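You operate a simulated robot arm through the tools that you are given. There is no shell and no other tool. Be economical: measure what you need, move in short steps, check, and stop when the job is done.

Carry out the task below with a simulated robot arm. There is one attempt and no reset: what you move stays moved.

TASK
Lower the ironing board to mark 1, lock it, plug in the iron and set it to wool.

It is judged by the outcome, as a careful person would: the job done as asked, and still so three seconds after it is handed in. It fails if anything else is knocked over, pushed out of place, dropped, spilled or broken.

THE ROBOT
A 6-joint arm with a two-finger parallel gripper, fixed in place. Base frame: the origin is at the foot of the arm, x ahead of it, y to its left, z up. Units: m, rad, N and s.
With the tool pointing down near the work surface it reaches from about 0.16 to 0.74 m from the base axis. Its first joint turns from -2.897 to 2.897 rad. Payload 3.91 kg.
Tool frame: the origin (TCP) lies between the finger pads and is the grasp point; the fingertips stand 0.03 m ahead of it; z points along the fingers, y is the line along which they close. Largest opening 0.11 m; finger width 0.02, thickness 0.01; the body of the gripper, 0.048 by 0.112 m, starts 0.055 m behind the TCP.
Orientation is that of the tool frame in the base frame, as a unit quaternion [w, x, y, z]. With the fingers straight down and closing along the base's y, the tool's x points along the base's -x, its y along +y and its z along -z.

THE INTERFACE
- The arm moves only by the tool play_rows. Its argument "targets" is a list of rows, each an object of numbers (a shift or turn left out is 0, a gripper value left out holds the last): "x", "y", "z": the shift along the tool's x, y, z in units of 500 mm (1.0 is 500 mm); "rx", "ry", "rz": the turn, a rotation vector about the tool's x, y, z in units of 120 degrees (1.0 is 120 degrees); "gripper": the finger opening in m, from 0 to 0.11. In form: [{"x": .., "y": .., "z": .., "rx": .., "ry": .., "rz": .., "gripper": ..}, ...]. A call has 1 to 12 rows; each row is the pose to reach, as a shift and turn from the pose commanded when the call began, along the tool's axes at that moment. A call with a number of a shift or a turn outside -1 to 1 is refused whole. A row lasts 0.2 s, in which the tool goes at most 0.05 m and 0.15 rad; a call with a longer step from one row to the next is refused whole, and so is a gripper value outside its range. Where a pose cannot be reached the arm comes as near as it can. A force on the tool above 90 N (or 10 N above the force at the start of the call, whichever is more), or a blocked arm, ends the call early, and 0.2 s more pass. Each finger travels about 0.045 m/s and halts on what it meets, pressing with about 29 N; the grip force reading is that of the motor and also rises with nothing between the fingers. The clock runs only during rows and for 0.2 s after the last one: add rows that repeat a pose to give the fingers time. The reply holds the time, the measured pose of the TCP, the force on the tool along the base axes, the opening and the grip force, in the units named above and with some noise, with the torque about the TCP (base axes, N m) and any sound that the robot's microphone picked up.
- Cameras (640 x 400 px; columns grow to the right, rows downward): "scene" is fixed at [0.0504, -0.6485, 1.5901]; the picture's right is [0.71, -0.70, 0.00], its down [-0.44, -0.45, -0.77] and it looks along [0.54, 0.55, -0.64] (base axes); focal length 274 px, centre (320, 200). "wrist" rides on the gripper at [0.071, 0.022, -0.107] in the tool frame; the picture's right is [-0.29, 0.96, 0.00], its down [-0.76, -0.23, -0.61] and it looks along [-0.58, -0.18, 0.79] (tool axes); focal length 243 px, centre (320, 200). There is no depth. A picture from a camera that has moved, and an enlarged one, comes with that camera's place and axes in the base frame and with its lens.
- capture(camera): a new picture of that camera. No time passes.
- raise_lower(by): slides the trunk up (or, below 0, down) by that many m; the arm rides with it, the base frame stays. It gives what a move gives, with no picture.
- close_up(camera, box): a new picture of the part [left, top, right, bottom] of that camera's present view, enlarged. No time passes.
- sign_off(): hands the job in; it is judged then, once.

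Work in short steps. Places have to be worked out from the pictures, the camera data and where the tool is seen: move nearer, look again, correct. Check each grasp and each placing, and mend what went wrong. You have 120 turns and 68 pictures in all, those below and enlarged ones among them. Open the gripper and draw the arm clear of the work before you hand the job in, unless the task says otherwise; then end with one line.

The tools are called by a JSON object that holds its "method" and its "body". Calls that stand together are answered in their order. play_rows: Moves the arm, as the interface text tells. Its arguments: {"type":"object","properties":{"targets":{"type":"array"}},"required":["targets"]} The other tools are called the same way: raise_lower (by) slides the trunk up or down; capture (camera) takes a picture; close_up (camera, box) takes an enlarged picture of a part of a camera's view; sign_off () hands the job in.

At the start:

```text
time: 0.0
tool_pos: [0.3057, 0.1113, 1.2796]
tool_rot: [0.0, 0.0, 1.0, 0.0]
contact_force: [1.2, 0.5, -1.0]
ft_torque: [0.02, -0.01, 0.0]
gripper_width: 0.1098
grip_force: 0.1
trunk travel left (down, up): [-0.525, 0.065]
```

scene: 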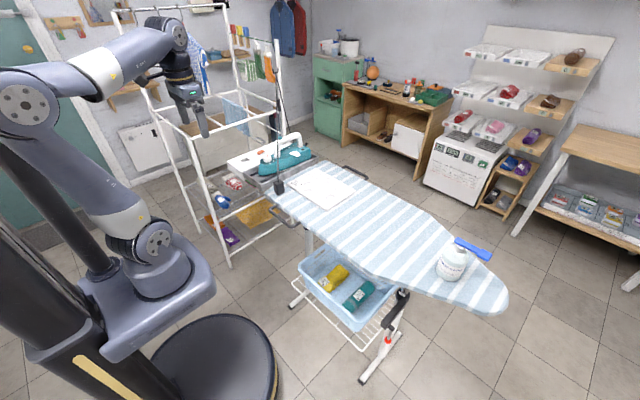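
wrist: 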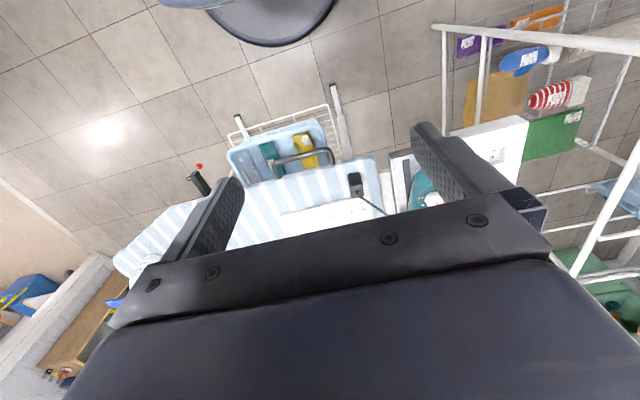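

I start by looking more closely at the board's parts: the iron with its dock, the socket, and the leg with the handle and marks.

{"method": "close_up", "body": {"camera": "scene", "box": [220, 110, 380, 210]}}

{"method": "close_up", "body": {"camera": "scene", "box": [280, 220, 440, 390]}}

{"method": "close_up", "body": {"camera": "wrist", "box": [160, 80, 460, 240]}}

```text
4.00 times, centred on (300, 160) of scene
camera zoom: at [0.0504, -0.6485, 1.5901], right [0.71, -0.7, 0.0], down [-0.44, -0.45, -0.77], along [0.54, 0.55, -0.64], focal length 1096 px, centre (400, 360)
```

zoom: 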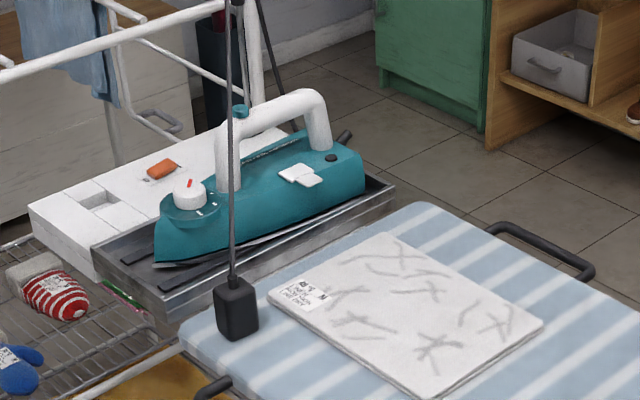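

```text
2.35 times, centred on (360, 305) of scene
camera zoom: at [0.0504, -0.6485, 1.5901], right [0.71, -0.7, 0.0], down [-0.44, -0.45, -0.77], along [0.54, 0.55, -0.64], focal length 645 px, centre (226, -47)
```

zoom: 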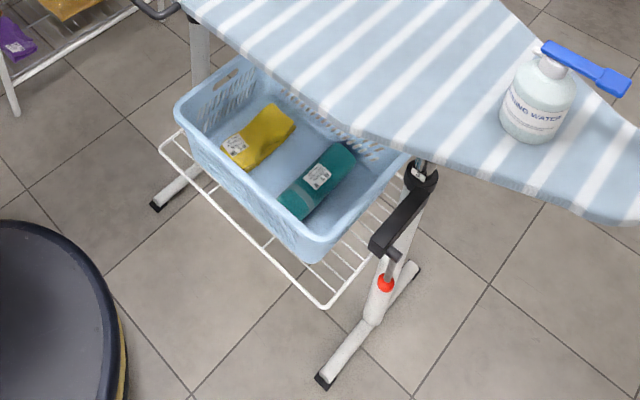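

```text
2.13 times, centred on (310, 160) of wrist
camera zoom: at [0.2348, 0.1331, 1.3858], right [0.29, 0.96, 0.0], down [0.76, -0.23, 0.61], along [0.58, -0.18, -0.79], focal length 518 px, centre (341, 285)
```

zoom: 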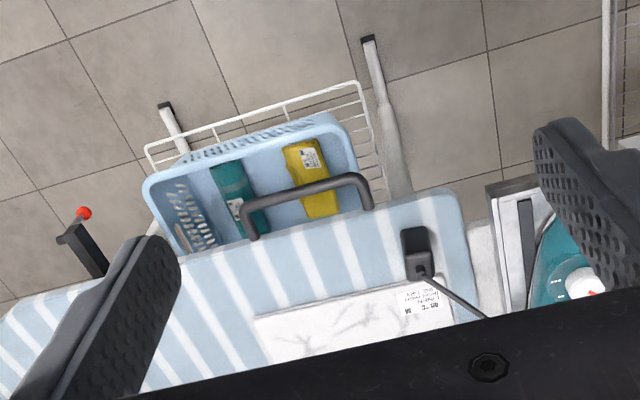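

The board runs along y at x≈0.5–0.8, the plug stands at about (0.57, 0.12, 0.9), and a red-ended lever is at about (0.57, −0.50, 0.50). I move the wrist camera in front of the leg to look at it.

{"method": "play_rows", "body": {"targets": [{"y": -0.09, "z": 0.02, "x": 0.01}, {"y": -0.18, "z": 0.05, "x": 0.02}, {"y": -0.26, "z": 0.09, "x": 0.03}, {"y": -0.34, "z": 0.13, "x": 0.04}, {"y": -0.42, "z": 0.17, "x": 0.05}, {"y": -0.5, "z": 0.22, "x": 0.06}, {"y": -0.58, "z": 0.27, "x": 0.07}, {"y": -0.66, "z": 0.32, "x": 0.08}, {"y": -0.74, "z": 0.37, "x": 0.09}, {"y": -0.82, "z": 0.42, "x": 0.1}, {"y": -0.9, "z": 0.47, "x": 0.1}, {"y": -0.98, "z": 0.5, "x": 0.1}]}}

{"method": "capture", "body": {"camera": "wrist"}}

```text
time: 2.6
tool_pos: [0.2549, -0.3788, 1.0298]
tool_rot: [0.0, 0.0, 1.0, 0.0]
contact_force: [-0.3, 0.5, 0.6]
ft_torque: [0.02, 0.01, 0.0]
gripper_width: 0.1098
grip_force: 0.1
trunk travel left (down, up): [-0.525, 0.065]
```

```text
62 pictures are left
camera wrist: at [0.1844, -0.3584, 1.1361], right [0.29, 0.96, 0.0], down [0.76, -0.23, 0.61], along [0.58, -0.18, -0.79], focal length 243 px, centre (320, 200)
```

wrist: 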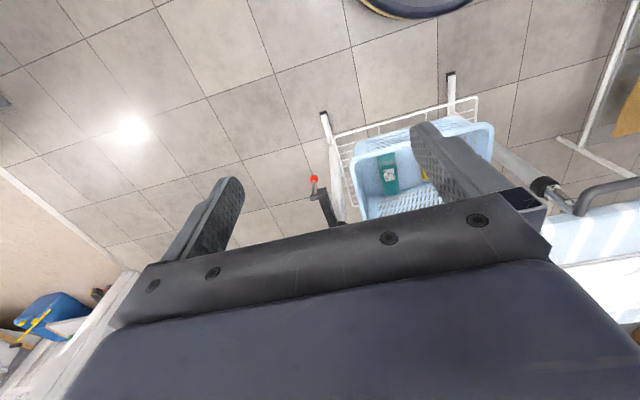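

The lever is visible but the gripper hides what lies ahead. I tilt the tool 45° forward and lower the trunk so the camera looks level at the leg.

{"method": "play_rows", "body": {"targets": [{"ry": -0.0625}, {"ry": -0.125}, {"ry": -0.1875}, {"ry": -0.25}, {"ry": -0.3125}, {"ry": -0.375}]}}

{"method": "raise_lower", "body": {"by": -0.35}}

{"method": "capture", "body": {"camera": "wrist"}}

{"method": "capture", "body": {"camera": "scene"}}

```text
time: 4.0
tool_pos: [0.2555, -0.3777, 1.0295]
tool_rot: [0.384, 0.0, 0.923, -0.001]
contact_force: [0.0, 0.3, -0.2]
ft_torque: [0.01, 0.01, 0.0]
gripper_width: 0.1098
grip_force: 0.1
trunk travel left (down, up): [-0.525, 0.065]
```

```text
time: 7.4
tool_pos: [0.2561, -0.3788, 0.6791]
tool_rot: [0.382, 0.0, 0.924, 0.0]
contact_force: [0.8, 0.2, -0.5]
ft_torque: [0.02, 0.0, -0.01]
gripper_width: 0.1101
grip_force: 0.1
trunk travel left (down, up): [-0.175, 0.415]
```

```text
61 pictures are left
camera wrist: at [0.1298, -0.357, 0.7043], right [0.21, 0.96, 0.21], down [0.11, -0.23, 0.97], along [0.97, -0.18, -0.15], focal length 243 px, centre (320, 200)
```

wrist: 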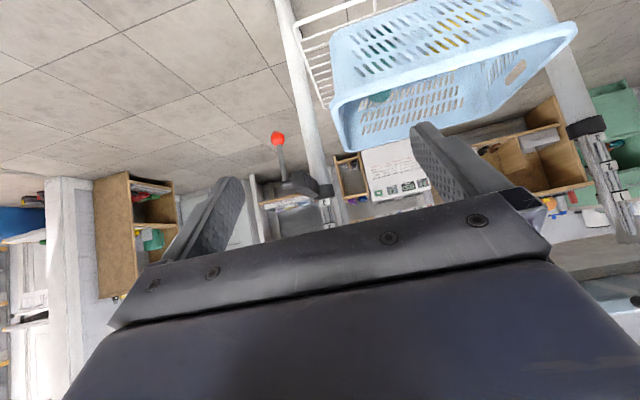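

```text
60 pictures are left
```

scene: 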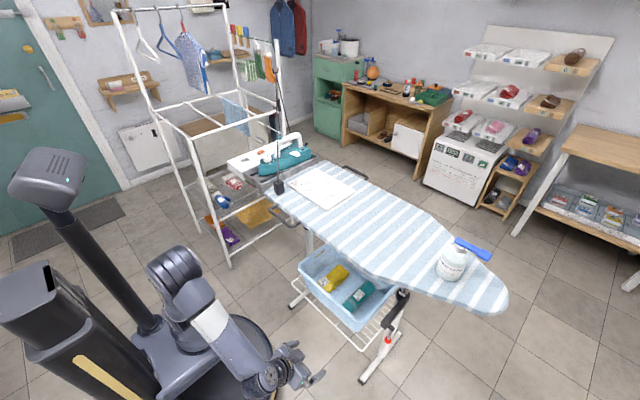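

The view is good; I enlarge the lever/collar and the left leg, which shows a scale.

{"method": "close_up", "body": {"camera": "wrist", "box": [230, 120, 370, 240]}}

{"method": "close_up", "body": {"camera": "wrist", "box": [540, 90, 640, 250]}}

```text
3.33 times, centred on (300, 180) of wrist
camera zoom: at [0.1298, -0.357, 0.7043], right [0.21, 0.96, 0.21], down [0.11, -0.23, 0.97], along [0.97, -0.18, -0.15], focal length 809 px, centre (387, 267)
```

zoom: 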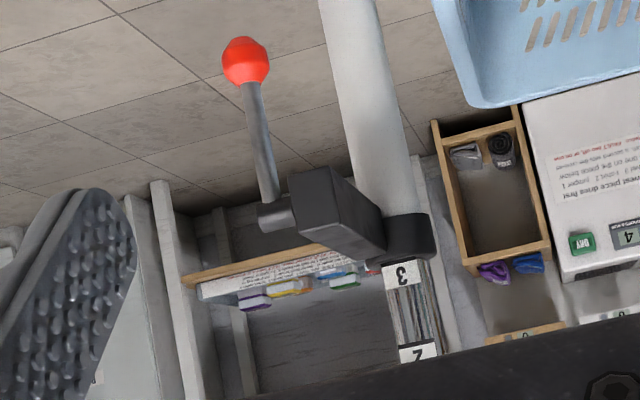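

```text
2.50 times, centred on (590, 170) of wrist
camera zoom: at [0.1298, -0.357, 0.7043], right [0.21, 0.96, 0.21], down [0.11, -0.23, 0.97], along [0.97, -0.18, -0.15], focal length 606 px, centre (-355, 275)
```

zoom: 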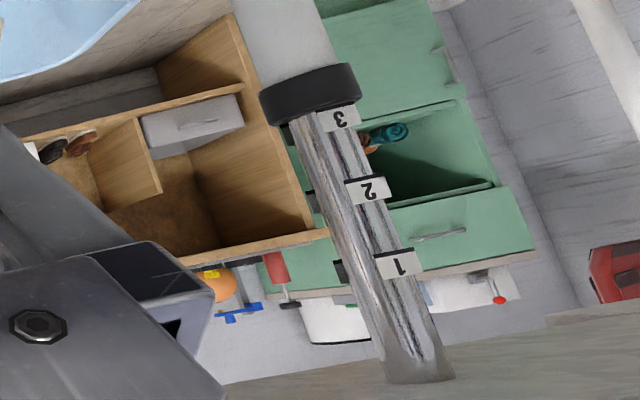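

The collars sit at mark 3; mark 1 is about 0.115 m higher on the poles. The lever's red ball is about (0.569, −0.497, 0.495), its pivot about 0.095 m above it. I go to a point 0.1 m short of the ball along the fingers.

{"method": "play_rows", "body": {"targets": [{"x": -0.026, "y": -0.034, "z": 0.072, "gripper": 0.07}, {"x": -0.052, "y": -0.068, "z": 0.144}, {"x": -0.078, "y": -0.102, "z": 0.216}, {"x": -0.105, "y": -0.135, "z": 0.288}, {"x": -0.131, "y": -0.168, "z": 0.36}, {"x": -0.158, "y": -0.202, "z": 0.432}, {"x": -0.184, "y": -0.236, "z": 0.503}]}}

{"method": "capture", "body": {"camera": "wrist"}}

{"method": "close_up", "body": {"camera": "scene", "box": [320, 270, 440, 390]}}

```text
time: 9.0
tool_pos: [0.4996, -0.4971, 0.5659]
tool_rot: [0.382, 0.001, 0.924, 0.0]
contact_force: [-0.3, 0.1, 1.2]
ft_torque: [0.01, 0.02, 0.03]
gripper_width: 0.0701
grip_force: 0.0
trunk travel left (down, up): [-0.175, 0.415]
```

```text
57 pictures are left
camera wrist: at [0.3733, -0.4758, 0.5913], right [0.21, 0.96, 0.2], down [0.11, -0.23, 0.97], along [0.97, -0.18, -0.15], focal length 243 px, centre (320, 200)
```

wrist: 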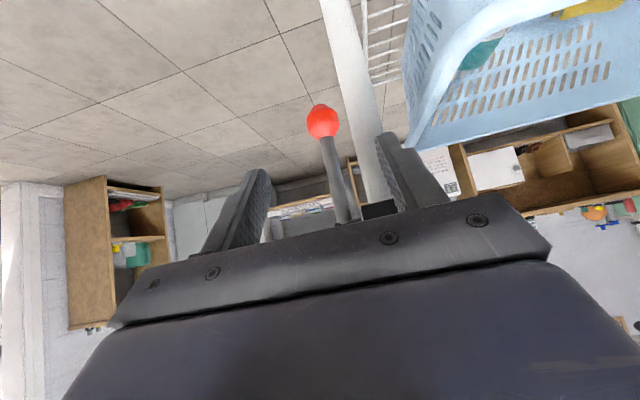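

```text
3.33 times, centred on (380, 330) of scene
camera zoom: at [0.0504, -0.6485, 1.5901], right [0.71, -0.7, 0.0], down [-0.44, -0.45, -0.77], along [0.54, 0.55, -0.64], focal length 913 px, centre (120, -233)
```

zoom: 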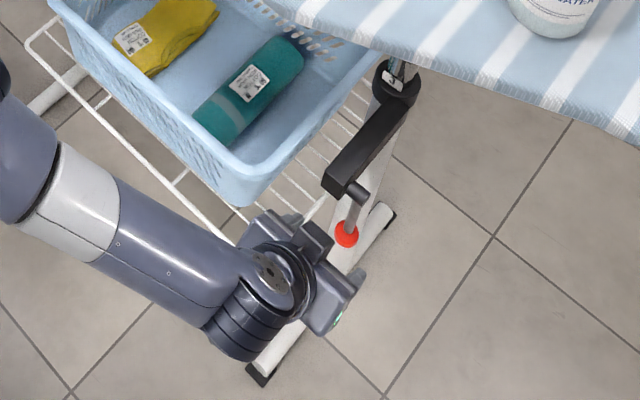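

The ball projects onto the finger line at (0.569, −0.496, 0.494). I advance 0.1 m and close on it.

{"method": "play_rows", "body": {"targets": [{"z": 0.06}, {"z": 0.12}, {"z": 0.18}, {"z": 0.202}, {"z": 0.202, "gripper": 0.015}, {"z": 0.202}, {"z": 0.202}, {"z": 0.202}, {"z": 0.202}]}}

{"method": "capture", "body": {"camera": "wrist"}}

```text
time: 11.0
tool_pos: [0.5696, -0.4955, 0.4939]
tool_rot: [0.383, 0.0, 0.924, 0.001]
contact_force: [-1.0, 7.7, 0.5]
ft_torque: [0.05, 0.04, 0.02]
gripper_width: 0.0268
grip_force: 45.1
trunk travel left (down, up): [-0.175, 0.415]
```

```text
55 pictures are left
camera wrist: at [0.4445, -0.4741, 0.519], right [0.2, 0.96, 0.21], down [0.11, -0.23, 0.97], along [0.97, -0.18, -0.15], focal length 243 px, centre (320, 200)
```

wrist: 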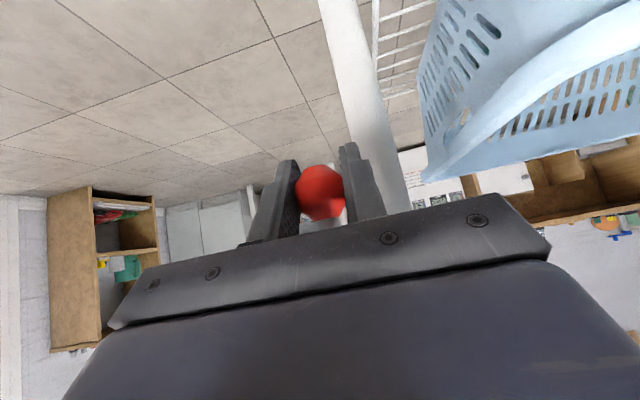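

Ball gripped at 0.027 m. I try a small arc toward the robot about the pivot (20°), watching the force.

{"method": "play_rows", "body": {"targets": [{"x": 0.0107, "z": -0.0127}, {"x": 0.0214, "z": -0.0253}, {"x": 0.03, "z": -0.04}, {"x": 0.0379, "z": -0.054}]}}

```text
time: 12.0
tool_pos: [0.5371, -0.4965, 0.4991]
tool_rot: [0.382, -0.001, 0.924, 0.001]
contact_force: [8.8, 12.9, -5.2]
ft_torque: [-0.04, 0.89, 0.1]
gripper_width: 0.0276
grip_force: 44.9
trunk travel left (down, up): [-0.175, 0.415]
```

It moved with about 9 N; I check whether the ball went along.

{"method": "close_up", "body": {"camera": "scene", "box": [320, 270, 440, 390]}}

{"method": "capture", "body": {"camera": "wrist"}}

```text
3.33 times, centred on (380, 330) of scene
camera zoom: at [0.0504, -0.6485, 1.5901], right [0.71, -0.7, 0.0], down [-0.44, -0.45, -0.77], along [0.54, 0.55, -0.64], focal length 913 px, centre (120, -233)
```

zoom: 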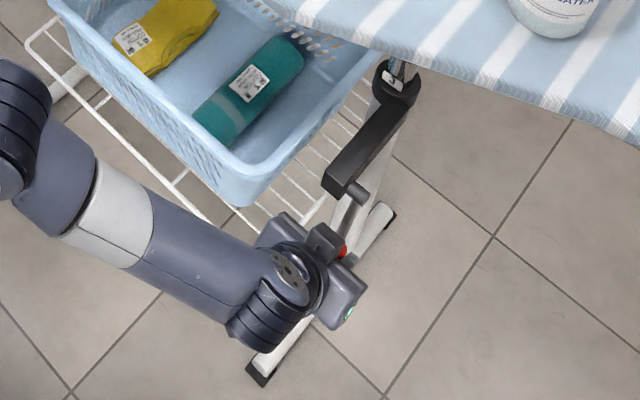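

```text
53 pictures are left
camera wrist: at [0.4117, -0.4742, 0.5248], right [0.2, 0.96, 0.21], down [0.11, -0.23, 0.97], along [0.97, -0.17, -0.15], focal length 243 px, centre (320, 200)
```

wrist: 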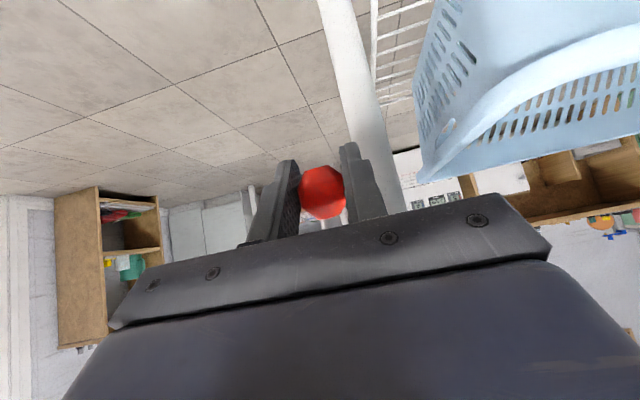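

The ball follows the fingers, so the lever turns. I continue the arc to about 60°.

{"method": "play_rows", "body": {"targets": [{"x": 0.009, "z": -0.0232}, {"x": 0.0148, "z": -0.0474}, {"x": 0.0175, "z": -0.0721}, {"x": 0.0171, "z": -0.0969}, {"x": 0.0113, "z": -0.1295}]}}

{"method": "capture", "body": {"camera": "scene"}}

```text
time: 13.2
tool_pos: [0.4875, -0.4943, 0.5404]
tool_rot: [0.381, -0.001, 0.925, 0.002]
contact_force: [-3.2, 23.4, -16.3]
ft_torque: [0.28, 1.15, 0.34]
gripper_width: 0.0268
grip_force: 45.1
trunk travel left (down, up): [-0.175, 0.415]
```

```text
52 pictures are left
```

scene: 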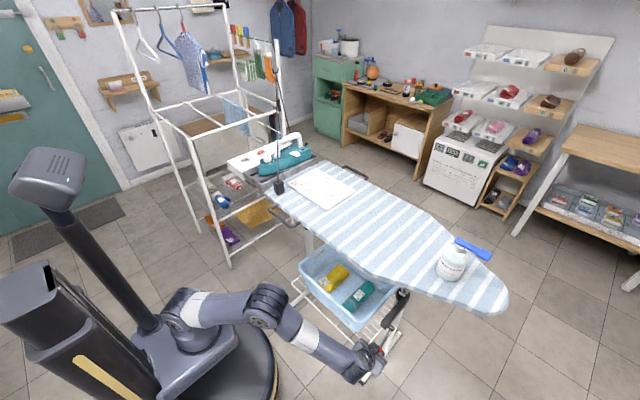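

The lever follows; the side force has grown to 23 N in +y, so I ease 4 mm toward +y while going on to 75–90°.

{"method": "play_rows", "body": {"targets": [{"y": 0.008}, {"x": -0.0095, "z": -0.023, "y": 0.01}, {"x": -0.0189, "z": -0.0458, "y": 0.012}]}}

```text
time: 14.0
tool_pos: [0.478, -0.4952, 0.5692]
tool_rot: [0.384, 0.001, 0.923, -0.005]
contact_force: [-3.7, -19.5, -6.5]
ft_torque: [-0.54, 0.49, -0.19]
gripper_width: 0.0259
grip_force: 44.6
trunk travel left (down, up): [-0.175, 0.415]
```

Overcorrected slightly in y; I take back 3 mm and carry on to 90°.

{"method": "play_rows", "body": {"targets": [{"y": -0.006, "x": -0.012, "z": -0.015}, {"y": -0.006, "x": -0.0303, "z": -0.0393}]}}

{"method": "capture", "body": {"camera": "wrist"}}

{"method": "capture", "body": {"camera": "scene"}}

```text
time: 14.6
tool_pos: [0.4766, -0.4915, 0.5911]
tool_rot: [0.384, -0.001, 0.923, 0.003]
contact_force: [1.0, -0.2, 1.3]
ft_torque: [-0.04, -0.03, -0.01]
gripper_width: 0.015
grip_force: 0.2
trunk travel left (down, up): [-0.175, 0.415]
```

```text
51 pictures are left
camera wrist: at [0.3509, -0.4704, 0.6159], right [0.2, 0.96, 0.21], down [0.11, -0.23, 0.97], along [0.97, -0.17, -0.15], focal length 243 px, centre (320, 200)
```

wrist: 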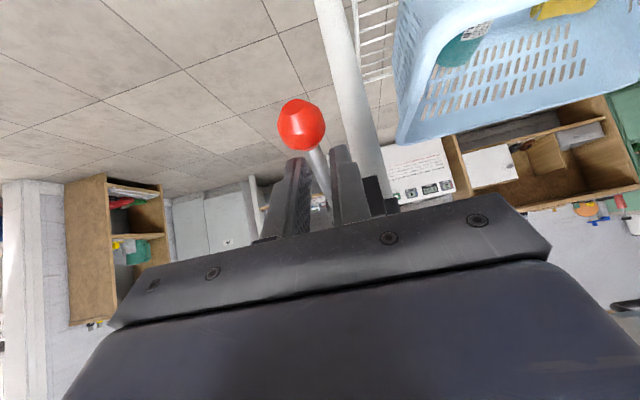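

```text
50 pictures are left
```

scene: 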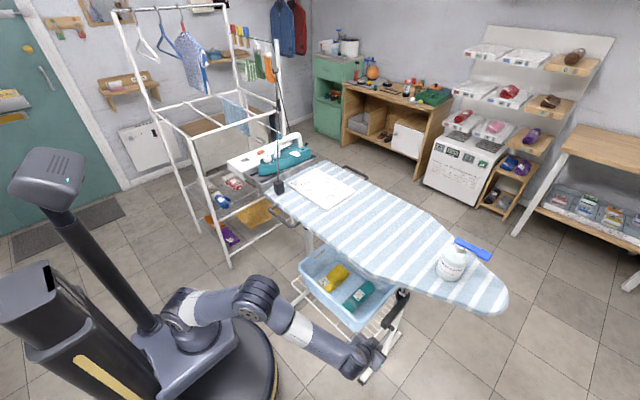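

The fingers slipped off; the ball now rests at about (0.477, −0.494, 0.552), roughly 67° of turn — maybe its stop. I back out and look.

{"method": "play_rows", "body": {"targets": [{"z": -0.08, "x": -0.02}, {"z": -0.16, "x": -0.04, "gripper": 0.07}, {"z": -0.2, "x": -0.02}, {"z": -0.2, "x": -0.02}]}}

{"method": "capture", "body": {"camera": "wrist"}}

{"method": "close_up", "body": {"camera": "scene", "box": [320, 270, 440, 390]}}

```text
time: 15.6
tool_pos: [0.4106, -0.4927, 0.6669]
tool_rot: [0.382, 0.0, 0.924, 0.001]
contact_force: [-0.5, 0.1, 0.0]
ft_torque: [0.02, -0.01, 0.01]
gripper_width: 0.07
grip_force: 0.0
trunk travel left (down, up): [-0.175, 0.415]
```

```text
49 pictures are left
camera wrist: at [0.2857, -0.472, 0.6922], right [0.21, 0.96, 0.21], down [0.11, -0.23, 0.97], along [0.97, -0.18, -0.15], focal length 243 px, centre (320, 200)
```

wrist: 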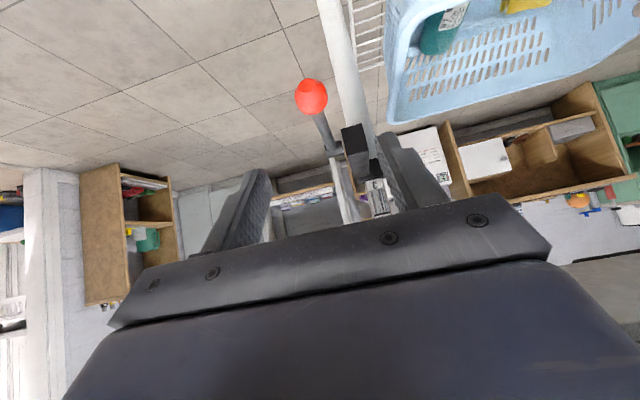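

```text
3.33 times, centred on (380, 330) of scene
camera zoom: at [0.0504, -0.6485, 1.5901], right [0.71, -0.7, 0.0], down [-0.44, -0.45, -0.77], along [0.54, 0.55, -0.64], focal length 913 px, centre (120, -233)
```

zoom: 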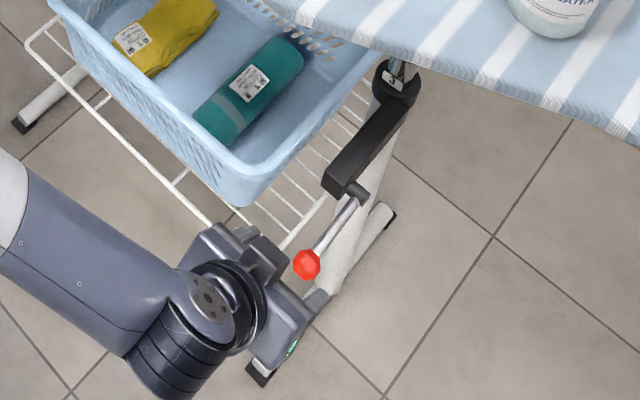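

The lever is clearly swung out. I retreat, turn the tool down, and raise the trunk so I can test whether the board now slides when pressed from above.

{"method": "play_rows", "body": {"targets": [{"x": 0.025, "z": -0.025, "y": 0.08, "ry": 0.06, "gripper": 0.0}, {"x": 0.05, "z": -0.05, "y": 0.16, "ry": 0.12}, {"x": 0.075, "z": -0.075, "y": 0.24, "ry": 0.18}, {"x": 0.1, "z": -0.1, "y": 0.32, "ry": 0.24}, {"x": 0.12, "z": -0.12, "y": 0.4, "ry": 0.3}, {"x": 0.14, "z": -0.14, "y": 0.48, "ry": 0.36}, {"x": 0.14, "z": -0.14, "y": 0.5, "ry": 0.375}]}}

{"method": "raise_lower", "body": {"by": 0.4}}

```text
time: 17.2
tool_pos: [0.311, -0.2419, 0.6677]
tool_rot: [-0.001, 0.001, 1.0, 0.0]
contact_force: [0.1, -0.8, 0.5]
ft_torque: [-0.04, -0.03, -0.01]
gripper_width: 0.0
grip_force: 29.1
trunk travel left (down, up): [-0.175, 0.415]
```

```text
time: 21.1
tool_pos: [0.3122, -0.2426, 1.0688]
tool_rot: [0.0, 0.0, 1.0, 0.0]
contact_force: [0.0, -0.4, 0.5]
ft_torque: [0.02, 0.0, 0.0]
gripper_width: 0.0
grip_force: 29.5
trunk travel left (down, up): [-0.575, 0.015]
```

Moving over the board's middle between the poles, (0.65, −0.22), at z≈0.97.

{"method": "play_rows", "body": {"targets": [{"x": -0.09, "y": 0.01}, {"x": -0.18, "y": 0.02}, {"x": -0.27, "y": 0.03}, {"x": -0.36, "y": 0.04}, {"x": -0.45, "y": 0.045, "z": 0.02}, {"x": -0.54, "y": 0.045, "z": 0.05}, {"x": -0.62, "y": 0.045, "z": 0.1}, {"x": -0.67, "y": 0.045, "z": 0.15}, {"x": -0.68, "y": 0.045, "z": 0.2}]}}

{"method": "capture", "body": {"camera": "scene"}}

```text
time: 23.1
tool_pos: [0.652, -0.2203, 0.9678]
tool_rot: [0.0, 0.0, 1.0, 0.0]
contact_force: [-0.7, 0.6, 0.3]
ft_torque: [-0.02, 0.01, -0.01]
gripper_width: 0.0002
grip_force: 28.7
trunk travel left (down, up): [-0.575, 0.015]
```

```text
47 pictures are left
```

scene: 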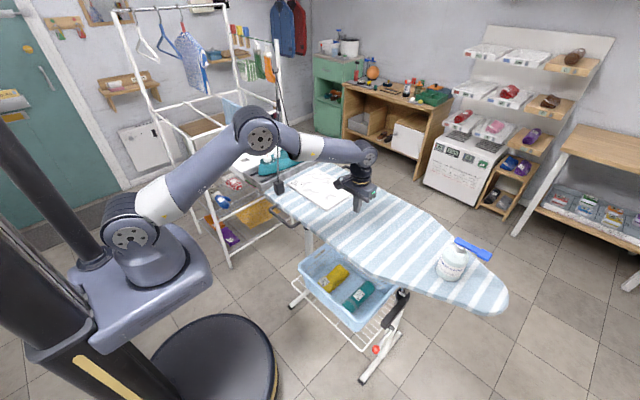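

The fingers are over bare cloth, clear of the mat. I descend to touch and press lightly.

{"method": "play_rows", "body": {"targets": [{"z": 0.06}, {"z": 0.1}, {"z": 0.115}, {"z": 0.125}, {"z": 0.135}, {"z": 0.145}]}}

```text
time: 24.4
tool_pos: [0.6517, -0.2194, 0.8943]
tool_rot: [0.0, 0.001, 1.0, 0.0]
contact_force: [2.1, 1.5, 3.0]
ft_torque: [0.04, -0.01, -0.01]
gripper_width: 0.0
grip_force: 29.2
trunk travel left (down, up): [-0.575, 0.015]
```

Just touching (3 N). Press on in 4 mm steps.

{"method": "play_rows", "body": {"targets": [{"z": 0.008}, {"z": 0.016}, {"z": 0.024}, {"z": 0.032}]}}

```text
time: 25.4
tool_pos: [0.652, -0.2195, 0.8787]
tool_rot: [0.0, 0.0, 1.0, 0.0]
contact_force: [3.4, 1.4, 3.6]
ft_torque: [0.07, -0.17, -0.01]
gripper_width: 0.0001
grip_force: 29.2
trunk travel left (down, up): [-0.575, 0.015]
```

Only 3.6 N after 16 mm; I check whether the board is really going down.

{"method": "capture", "body": {"camera": "scene"}}

{"method": "close_up", "body": {"camera": "scene", "box": [330, 160, 410, 220]}}

```text
46 pictures are left
```

scene: 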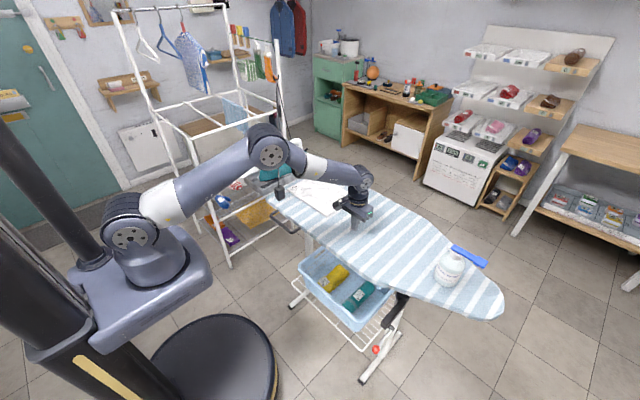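

```text
6.67 times, centred on (370, 190) of scene
camera zoom: at [0.0504, -0.6485, 1.5901], right [0.71, -0.7, 0.0], down [-0.44, -0.45, -0.77], along [0.54, 0.55, -0.64], focal length 1827 px, centre (-13, 267)
```

zoom: 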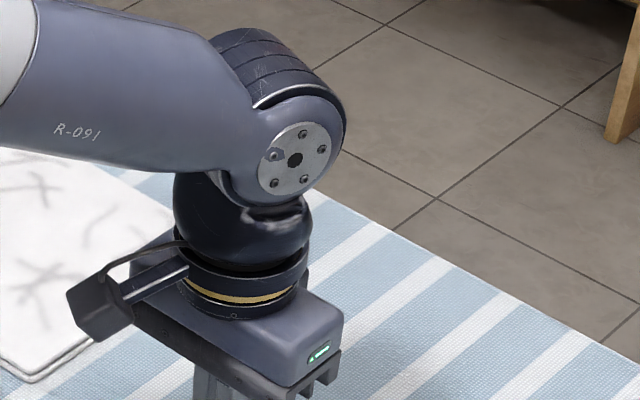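

The board slides down smoothly (tip moved down in the picture). I continue gently, 50 mm more.

{"method": "play_rows", "body": {"targets": [{"z": 0.01}, {"z": 0.02}, {"z": 0.03}, {"z": 0.04}, {"z": 0.05}, {"z": 0.06}, {"z": 0.07}, {"z": 0.08}, {"z": 0.09}, {"z": 0.1}]}}

{"method": "capture", "body": {"camera": "scene"}}

```text
time: 27.6
tool_pos: [0.6512, -0.2197, 0.8299]
tool_rot: [0.0, 0.001, 1.0, 0.0]
contact_force: [4.9, -2.2, 5.0]
ft_torque: [-0.02, -0.07, -0.03]
gripper_width: 0.0002
grip_force: 29.3
trunk travel left (down, up): [-0.575, 0.015]
```

```text
44 pictures are left
```

scene: 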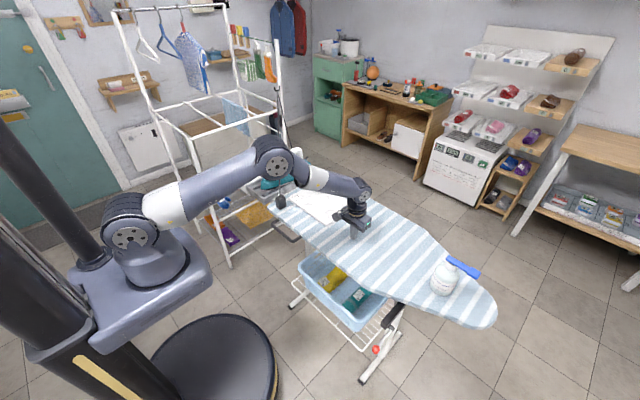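

Still smooth. I look closely at the plug, cord and iron, since they may be affected by the lowering.

{"method": "close_up", "body": {"camera": "scene", "box": [220, 130, 380, 230]}}

```text
4.00 times, centred on (300, 180) of scene
camera zoom: at [0.0504, -0.6485, 1.5901], right [0.71, -0.7, 0.0], down [-0.44, -0.45, -0.77], along [0.54, 0.55, -0.64], focal length 1096 px, centre (400, 280)
```

zoom: 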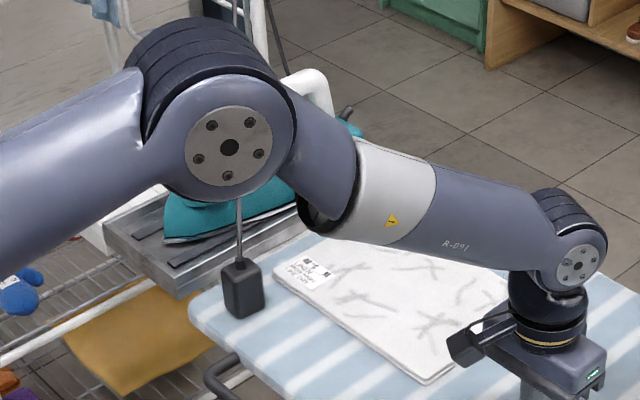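

Plug and iron ride along fine. I lower another 25 mm.

{"method": "play_rows", "body": {"targets": [{"z": 0.01}, {"z": 0.02}, {"z": 0.03}, {"z": 0.04}, {"z": 0.05}]}}

```text
time: 28.9
tool_pos: [0.6514, -0.2208, 0.8042]
tool_rot: [0.0, 0.001, 1.0, 0.0]
contact_force: [1.7, -1.9, 6.2]
ft_torque: [-0.08, -0.07, -0.01]
gripper_width: 0.0
grip_force: 29.0
trunk travel left (down, up): [-0.575, 0.015]
```

About 0.1 m lowered. I lift off and go look at the marks from the front.

{"method": "play_rows", "body": {"targets": [{"z": -0.08}, {"z": -0.16}, {"z": -0.24}, {"z": -0.26, "x": 0.09}, {"z": -0.26, "x": 0.18}, {"z": -0.26, "x": 0.27}, {"z": -0.26, "x": 0.36}, {"z": -0.26, "x": 0.45}, {"z": -0.26, "x": 0.54}, {"z": -0.26, "x": 0.63}, {"z": -0.26, "x": 0.72}, {"z": -0.26, "x": 0.8}]}}

{"method": "play_rows", "body": {"targets": [{"ry": -0.0625}, {"ry": -0.125}, {"ry": -0.1875}, {"ry": -0.25}, {"ry": -0.3125}, {"ry": -0.375}]}}

{"method": "raise_lower", "body": {"by": -0.37}}

{"method": "capture", "body": {"camera": "wrist"}}

```text
time: 31.4
tool_pos: [0.2495, -0.2192, 0.9358]
tool_rot: [0.0, 0.0, 1.0, 0.001]
contact_force: [0.4, 0.6, -0.5]
ft_torque: [-0.02, -0.01, 0.0]
gripper_width: 0.0002
grip_force: 29.6
trunk travel left (down, up): [-0.575, 0.015]
```

```text
time: 32.9
tool_pos: [0.2528, -0.2225, 0.9382]
tool_rot: [0.383, 0.001, 0.924, 0.001]
contact_force: [-0.9, 0.1, 0.5]
ft_torque: [-0.01, -0.01, -0.01]
gripper_width: 0.0
grip_force: 29.2
out of reach, approached as far as the arm can: row 6
trunk travel left (down, up): [-0.575, 0.015]
```

```text
time: 36.4
tool_pos: [0.2531, -0.2225, 0.567]
tool_rot: [0.382, 0.001, 0.924, 0.002]
contact_force: [0.0, 0.2, -0.2]
ft_torque: [0.02, 0.01, 0.03]
gripper_width: 0.0
grip_force: 28.9
trunk travel left (down, up): [-0.205, 0.385]
```

```text
42 pictures are left
camera wrist: at [0.1267, -0.2012, 0.5928], right [0.21, 0.96, 0.21], down [0.11, -0.23, 0.97], along [0.97, -0.18, -0.15], focal length 243 px, centre (320, 200)
```

wrist: 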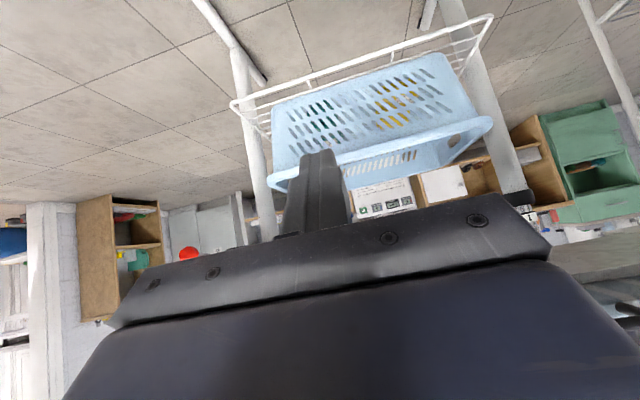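

The collars are just hidden below the picture; I raise 0.12 m.

{"method": "raise_lower", "body": {"by": 0.12}}

{"method": "close_up", "body": {"camera": "wrist", "box": [480, 120, 600, 220]}}

{"method": "capture", "body": {"camera": "wrist"}}

```text
time: 37.9
tool_pos: [0.2523, -0.2224, 0.6875]
tool_rot: [0.382, 0.001, 0.924, 0.002]
contact_force: [-0.5, -0.6, 0.1]
ft_torque: [0.01, 0.02, 0.03]
gripper_width: 0.0
grip_force: 28.8
trunk travel left (down, up): [-0.325, 0.265]
```

```text
4.00 times, centred on (540, 170) of wrist
camera zoom: at [0.1267, -0.2012, 0.7127], right [0.21, 0.96, 0.21], down [0.11, -0.23, 0.97], along [0.97, -0.18, -0.15], focal length 970 px, centre (-560, 320)
```

zoom: 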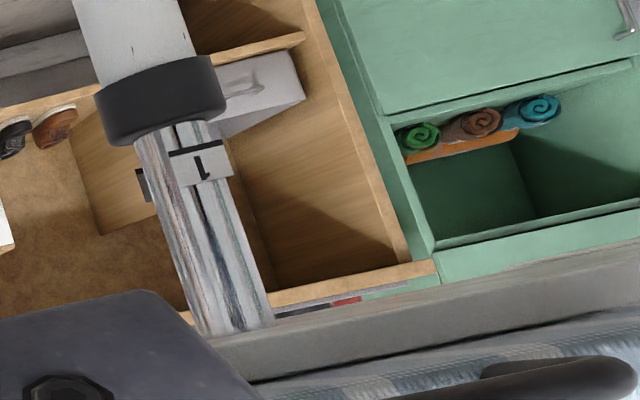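

```text
40 pictures are left
camera wrist: at [0.1267, -0.2012, 0.7127], right [0.21, 0.96, 0.21], down [0.11, -0.23, 0.97], along [0.97, -0.18, -0.15], focal length 243 px, centre (320, 200)
```

wrist: 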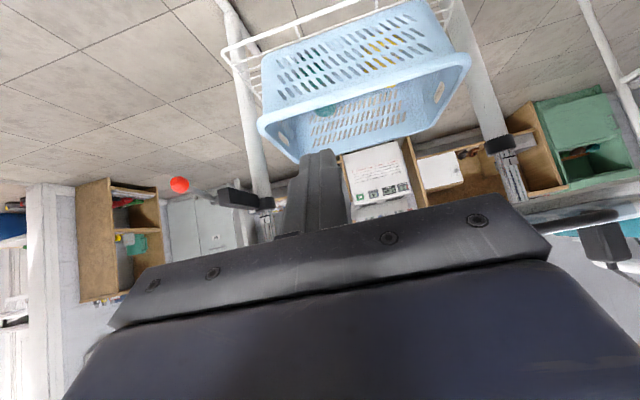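

Label 1 with its line is about 1 cm above the left collar. I enlarge further to measure the gap, and look at the right pole too.

{"method": "close_up", "body": {"camera": "wrist", "box": [490, 125, 540, 175]}}

{"method": "close_up", "body": {"camera": "wrist", "box": [160, 165, 290, 245]}}

```text
8.00 times, centred on (515, 150) of wrist
camera zoom: at [0.1267, -0.2012, 0.7127], right [0.21, 0.96, 0.21], down [0.11, -0.23, 0.97], along [0.97, -0.18, -0.15], focal length 1941 px, centre (-1240, 600)
```

zoom: 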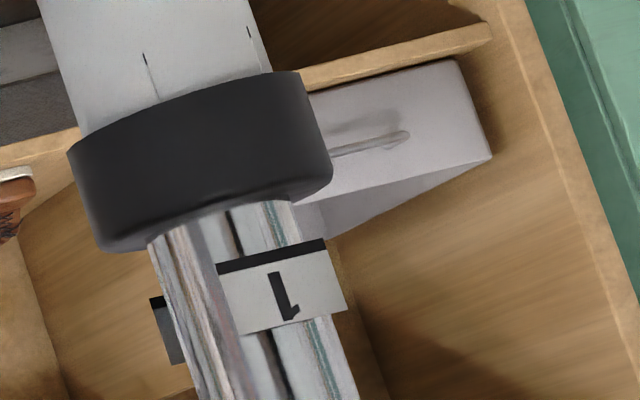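

```text
4.92 times, centred on (225, 205) of wrist
camera zoom: at [0.1267, -0.2012, 0.7127], right [0.21, 0.96, 0.21], down [0.11, -0.23, 0.97], along [0.97, -0.18, -0.15], focal length 1194 px, centre (788, 175)
```

zoom: 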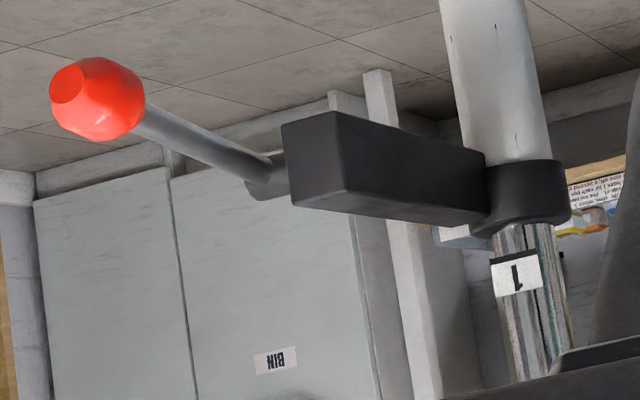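

Gap on both poles ≈ 11–12 mm, agreeing with the travel (0.115 needed, ~0.104 done). I go back to press another ~11 mm.

{"method": "play_rows", "body": {"targets": [{"ry": 0.0625}, {"ry": 0.125}, {"ry": 0.1875}, {"ry": 0.25}, {"ry": 0.3125}, {"ry": 0.375}]}}

{"method": "raise_lower", "body": {"by": 0.25}}

{"method": "play_rows", "body": {"targets": [{"x": -0.09}, {"x": -0.18}, {"x": -0.27}, {"x": -0.36}, {"x": -0.45}, {"x": -0.54}, {"x": -0.63}, {"x": -0.7}, {"x": -0.77, "z": 0.03}, {"x": -0.795, "z": 0.1}, {"x": -0.795, "z": 0.18}, {"x": -0.795, "z": 0.24}]}}

```text
time: 39.3
tool_pos: [0.2528, -0.2222, 0.688]
tool_rot: [-0.001, -0.001, 1.0, 0.002]
contact_force: [0.3, 0.3, -0.2]
ft_torque: [0.03, -0.03, -0.02]
gripper_width: 0.0
grip_force: 28.4
trunk travel left (down, up): [-0.325, 0.265]
```

```text
time: 41.9
tool_pos: [0.2527, -0.2218, 0.9384]
tool_rot: [-0.001, 0.001, 1.0, 0.003]
contact_force: [-0.2, -0.1, 0.8]
ft_torque: [0.03, 0.01, -0.02]
gripper_width: 0.0
grip_force: 28.9
trunk travel left (down, up): [-0.575, 0.015]
```

```text
time: 44.5
tool_pos: [0.6502, -0.2215, 0.8167]
tool_rot: [-0.001, 0.0, 1.0, 0.002]
contact_force: [-0.2, 0.2, -0.2]
ft_torque: [-0.02, 0.03, 0.03]
gripper_width: 0.0002
grip_force: 29.1
trunk travel left (down, up): [-0.575, 0.015]
```

Now press down 23.5 mm in small steps to TCP z = 0.793.

{"method": "play_rows", "body": {"targets": [{"z": 0.01}, {"z": 0.02}, {"z": 0.028}, {"z": 0.036}, {"z": 0.042}, {"z": 0.047}, {"z": 0.047}]}}

```text
time: 46.1
tool_pos: [0.65, -0.2205, 0.7939]
tool_rot: [-0.001, -0.001, 1.0, 0.002]
contact_force: [2.7, 0.4, 7.9]
ft_torque: [-0.06, -0.12, 0.01]
gripper_width: 0.0001
grip_force: 29.3
trunk travel left (down, up): [-0.575, 0.015]
```

Force normal, 7.9 N. I lift off and go back in front to check the marks; from there I can also reach the lever.

{"method": "play_rows", "body": {"targets": [{"z": -0.08}, {"z": -0.16}, {"z": -0.24}, {"z": -0.28, "x": 0.08}, {"z": -0.28, "x": 0.17}, {"z": -0.28, "x": 0.26}, {"z": -0.28, "x": 0.35}, {"z": -0.28, "x": 0.44}, {"z": -0.28, "x": 0.53}, {"z": -0.28, "x": 0.62}, {"z": -0.28, "x": 0.71}, {"z": -0.28, "x": 0.79}]}}

{"method": "play_rows", "body": {"targets": [{"ry": -0.0625}, {"ry": -0.125}, {"ry": -0.1875}, {"ry": -0.25}, {"ry": -0.3125}, {"ry": -0.37}]}}

{"method": "raise_lower", "body": {"by": -0.25}}

{"method": "close_up", "body": {"camera": "wrist", "box": [480, 125, 540, 175]}}

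{"method": "close_up", "body": {"camera": "wrist", "box": [160, 165, 290, 245]}}

```text
time: 48.7
tool_pos: [0.2543, -0.2211, 0.9342]
tool_rot: [-0.001, -0.001, 1.0, 0.001]
contact_force: [-0.8, 0.0, 0.2]
ft_torque: [0.02, -0.02, 0.01]
gripper_width: 0.0
grip_force: 29.5
trunk travel left (down, up): [-0.575, 0.015]
```

```text
time: 50.1
tool_pos: [0.2545, -0.2226, 0.9351]
tool_rot: [0.377, 0.002, 0.926, 0.001]
contact_force: [-0.5, 0.9, 1.0]
ft_torque: [-0.03, 0.01, 0.02]
gripper_width: 0.0
grip_force: 29.2
trunk travel left (down, up): [-0.575, 0.015]
```

```text
time: 52.7
tool_pos: [0.2553, -0.2215, 0.6847]
tool_rot: [0.376, 0.001, 0.927, 0.002]
contact_force: [-0.8, -0.6, 0.6]
ft_torque: [0.0, 0.04, 0.02]
gripper_width: 0.0
grip_force: 29.4
trunk travel left (down, up): [-0.325, 0.265]
```

```text
8.00 times, centred on (510, 150) of wrist
camera zoom: at [0.1296, -0.201, 0.7114], right [0.21, 0.96, 0.21], down [0.12, -0.24, 0.96], along [0.97, -0.17, -0.16], focal length 1941 px, centre (-1200, 600)
```

zoom: 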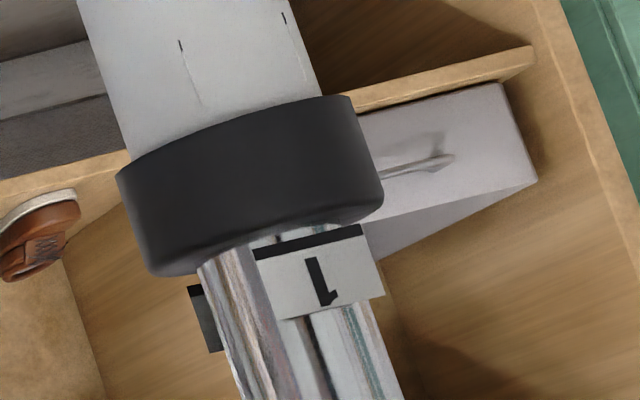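

```text
4.92 times, centred on (225, 205) of wrist
camera zoom: at [0.1296, -0.201, 0.7114], right [0.21, 0.96, 0.21], down [0.12, -0.24, 0.96], along [0.97, -0.17, -0.16], focal length 1194 px, centre (788, 175)
```

zoom: 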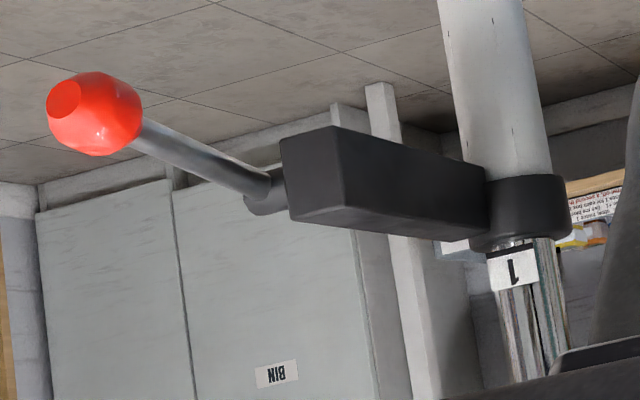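

Now the mark-1 line is practically at the collar's rim. I zoom further on the right pole to judge the residual gap.

{"method": "close_up", "body": {"camera": "wrist", "box": [250, 200, 280, 230]}}

{"method": "close_up", "body": {"camera": "wrist", "box": [500, 145, 530, 165]}}

```text
13.33 times, centred on (265, 215) of wrist
camera zoom: at [0.1296, -0.201, 0.7114], right [0.21, 0.96, 0.21], down [0.12, -0.24, 0.96], along [0.97, -0.17, -0.16], focal length 3235 px, centre (1053, 0)
```

zoom: 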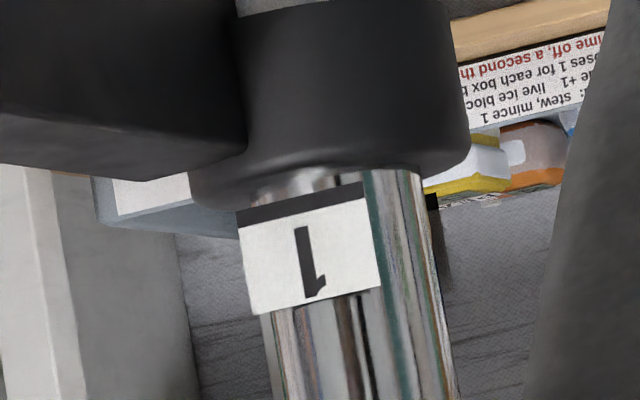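

```text
16.00 times, centred on (515, 155) of wrist
camera zoom: at [0.1296, -0.201, 0.7114], right [0.21, 0.96, 0.21], down [0.12, -0.24, 0.96], along [0.97, -0.17, -0.16], focal length 3882 px, centre (-2800, 920)
```

zoom: 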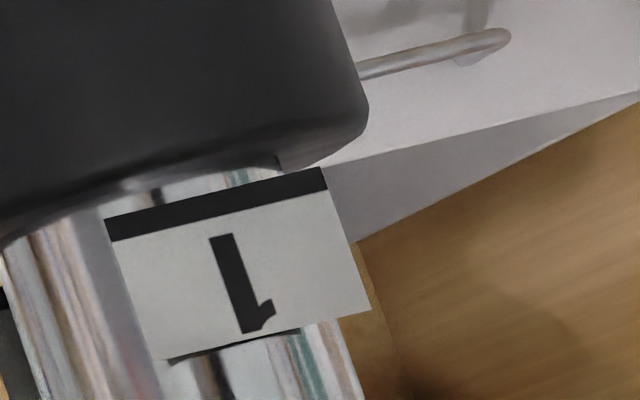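

Residual is about 3 mm on both poles. I go back for one more 3 mm push (to z≈0.790), chaining the known safe path.

{"method": "play_rows", "body": {"targets": [{"ry": 0.0625}, {"ry": 0.125}, {"ry": 0.1875}, {"ry": 0.25}, {"ry": 0.3125}, {"ry": 0.37}]}}

{"method": "raise_lower", "body": {"by": 0.25}}

{"method": "play_rows", "body": {"targets": [{"x": -0.09}, {"x": -0.18}, {"x": -0.27}, {"x": -0.36}, {"x": -0.45}, {"x": -0.54}, {"x": -0.63}, {"x": -0.7}, {"x": -0.77, "z": 0.03}, {"x": -0.795, "z": 0.1}, {"x": -0.795, "z": 0.18}, {"x": -0.795, "z": 0.25}]}}

```text
time: 54.1
tool_pos: [0.2558, -0.2233, 0.6844]
tool_rot: [-0.001, -0.001, 1.0, 0.002]
contact_force: [-0.2, 0.3, 0.5]
ft_torque: [0.01, -0.02, 0.03]
gripper_width: 0.0002
grip_force: 28.9
trunk travel left (down, up): [-0.325, 0.265]
```

```text
time: 56.7
tool_pos: [0.2547, -0.222, 0.9349]
tool_rot: [-0.001, -0.001, 1.0, 0.003]
contact_force: [0.2, 0.2, 0.0]
ft_torque: [-0.05, -0.01, -0.03]
gripper_width: 0.0
grip_force: 29.1
trunk travel left (down, up): [-0.575, 0.015]
```

```text
time: 59.3
tool_pos: [0.6532, -0.2195, 0.8086]
tool_rot: [-0.001, -0.001, 1.0, 0.003]
contact_force: [0.3, -0.9, 0.0]
ft_torque: [0.0, -0.03, 0.02]
gripper_width: 0.0001
grip_force: 29.0
trunk travel left (down, up): [-0.575, 0.015]
```

Pressing 18 mm to reach z≈0.7905.

{"method": "play_rows", "body": {"targets": [{"z": 0.01}, {"z": 0.02}, {"z": 0.028}, {"z": 0.034}, {"z": 0.037}, {"z": 0.037}]}}

{"method": "play_rows", "body": {"targets": [{"z": -0.08}, {"z": -0.16}, {"z": -0.24}, {"z": -0.28, "x": 0.08}, {"z": -0.28, "x": 0.17}, {"z": -0.28, "x": 0.26}, {"z": -0.28, "x": 0.35}, {"z": -0.28, "x": 0.44}, {"z": -0.28, "x": 0.53}, {"z": -0.28, "x": 0.62}, {"z": -0.28, "x": 0.71}, {"z": -0.28, "x": 0.79}]}}

{"method": "play_rows", "body": {"targets": [{"ry": -0.0625}, {"ry": -0.125}, {"ry": -0.1875}, {"ry": -0.25}, {"ry": -0.3125}, {"ry": -0.37}]}}

{"method": "raise_lower", "body": {"by": -0.25}}

{"method": "close_up", "body": {"camera": "wrist", "box": [250, 200, 280, 230]}}

{"method": "capture", "body": {"camera": "wrist"}}

```text
time: 60.7
tool_pos: [0.6524, -0.2212, 0.7914]
tool_rot: [-0.001, -0.001, 1.0, 0.003]
contact_force: [-0.5, 1.6, 7.3]
ft_torque: [0.06, -0.03, 0.01]
gripper_width: 0.0
grip_force: 28.9
trunk travel left (down, up): [-0.575, 0.015]
```

```text
time: 63.3
tool_pos: [0.2569, -0.2221, 0.9308]
tool_rot: [-0.002, -0.002, 1.0, 0.003]
contact_force: [-0.1, -0.6, 0.2]
ft_torque: [0.02, -0.01, 0.0]
gripper_width: 0.0
grip_force: 28.7
trunk travel left (down, up): [-0.575, 0.015]
```

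```text
time: 64.7
tool_pos: [0.2571, -0.2225, 0.9317]
tool_rot: [0.377, 0.0, 0.926, 0.005]
contact_force: [-0.5, -0.5, -0.6]
ft_torque: [0.01, 0.0, 0.02]
gripper_width: 0.0
grip_force: 29.0
trunk travel left (down, up): [-0.575, 0.015]
```

```text
time: 67.2
tool_pos: [0.2588, -0.2229, 0.6831]
tool_rot: [0.376, 0.001, 0.927, 0.005]
contact_force: [-0.5, 0.6, -0.8]
ft_torque: [-0.04, 0.0, 0.01]
gripper_width: 0.0
grip_force: 29.2
trunk travel left (down, up): [-0.325, 0.265]
```

```text
13.33 times, centred on (265, 215) of wrist
camera zoom: at [0.1327, -0.2019, 0.7089], right [0.21, 0.96, 0.21], down [0.12, -0.24, 0.96], along [0.97, -0.17, -0.17], focal length 3235 px, centre (1053, 0)
```

zoom: 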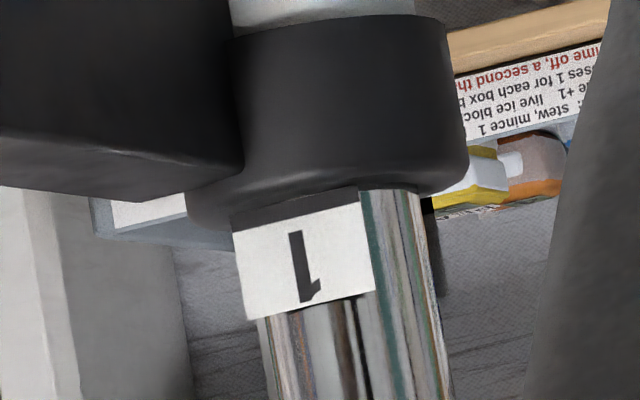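

```text
32 pictures are left
camera wrist: at [0.1327, -0.2019, 0.7089], right [0.21, 0.96, 0.21], down [0.12, -0.24, 0.96], along [0.97, -0.17, -0.17], focal length 243 px, centre (320, 200)
```

wrist: 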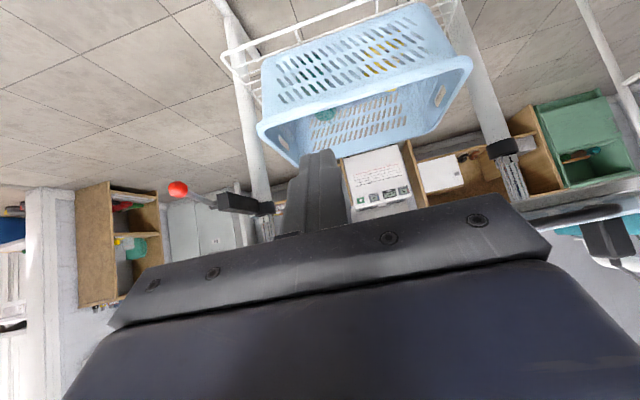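

The mark-1 line is now exactly at the collar rim. Now the lever: I move to a pose 0.1 m short of the ball, open.

{"method": "play_rows", "body": {"targets": [{"x": -0.016, "y": -0.07, "z": 0.036, "gripper": 0.07}, {"x": -0.032, "y": -0.14, "z": 0.072}, {"x": -0.048, "y": -0.21, "z": 0.11}, {"x": -0.064, "y": -0.28, "z": 0.146}, {"x": -0.08, "y": -0.35, "z": 0.182}, {"x": -0.096, "y": -0.42, "z": 0.22}, {"x": -0.112, "y": -0.49, "z": 0.255}, {"x": -0.127, "y": -0.54, "z": 0.28}]}}

{"method": "capture", "body": {"camera": "wrist"}}

```text
time: 69.0
tool_pos: [0.4005, -0.493, 0.6236]
tool_rot: [0.376, 0.001, 0.927, 0.004]
contact_force: [-0.1, -0.8, -0.1]
ft_torque: [0.0, -0.02, 0.0]
gripper_width: 0.0701
grip_force: 0.0
trunk travel left (down, up): [-0.325, 0.265]
```

```text
31 pictures are left
camera wrist: at [0.2762, -0.4717, 0.6508], right [0.21, 0.96, 0.21], down [0.12, -0.24, 0.96], along [0.97, -0.17, -0.17], focal length 243 px, centre (320, 200)
```

wrist: 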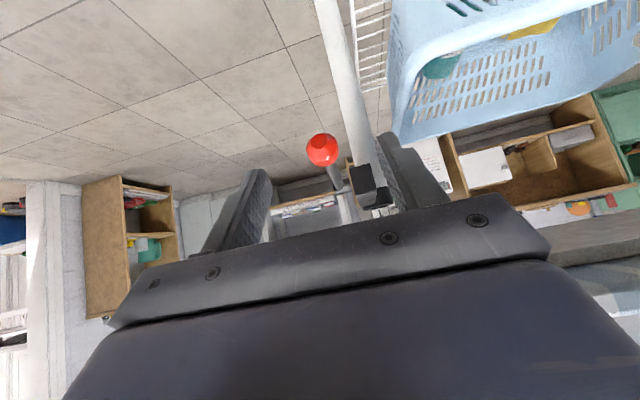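

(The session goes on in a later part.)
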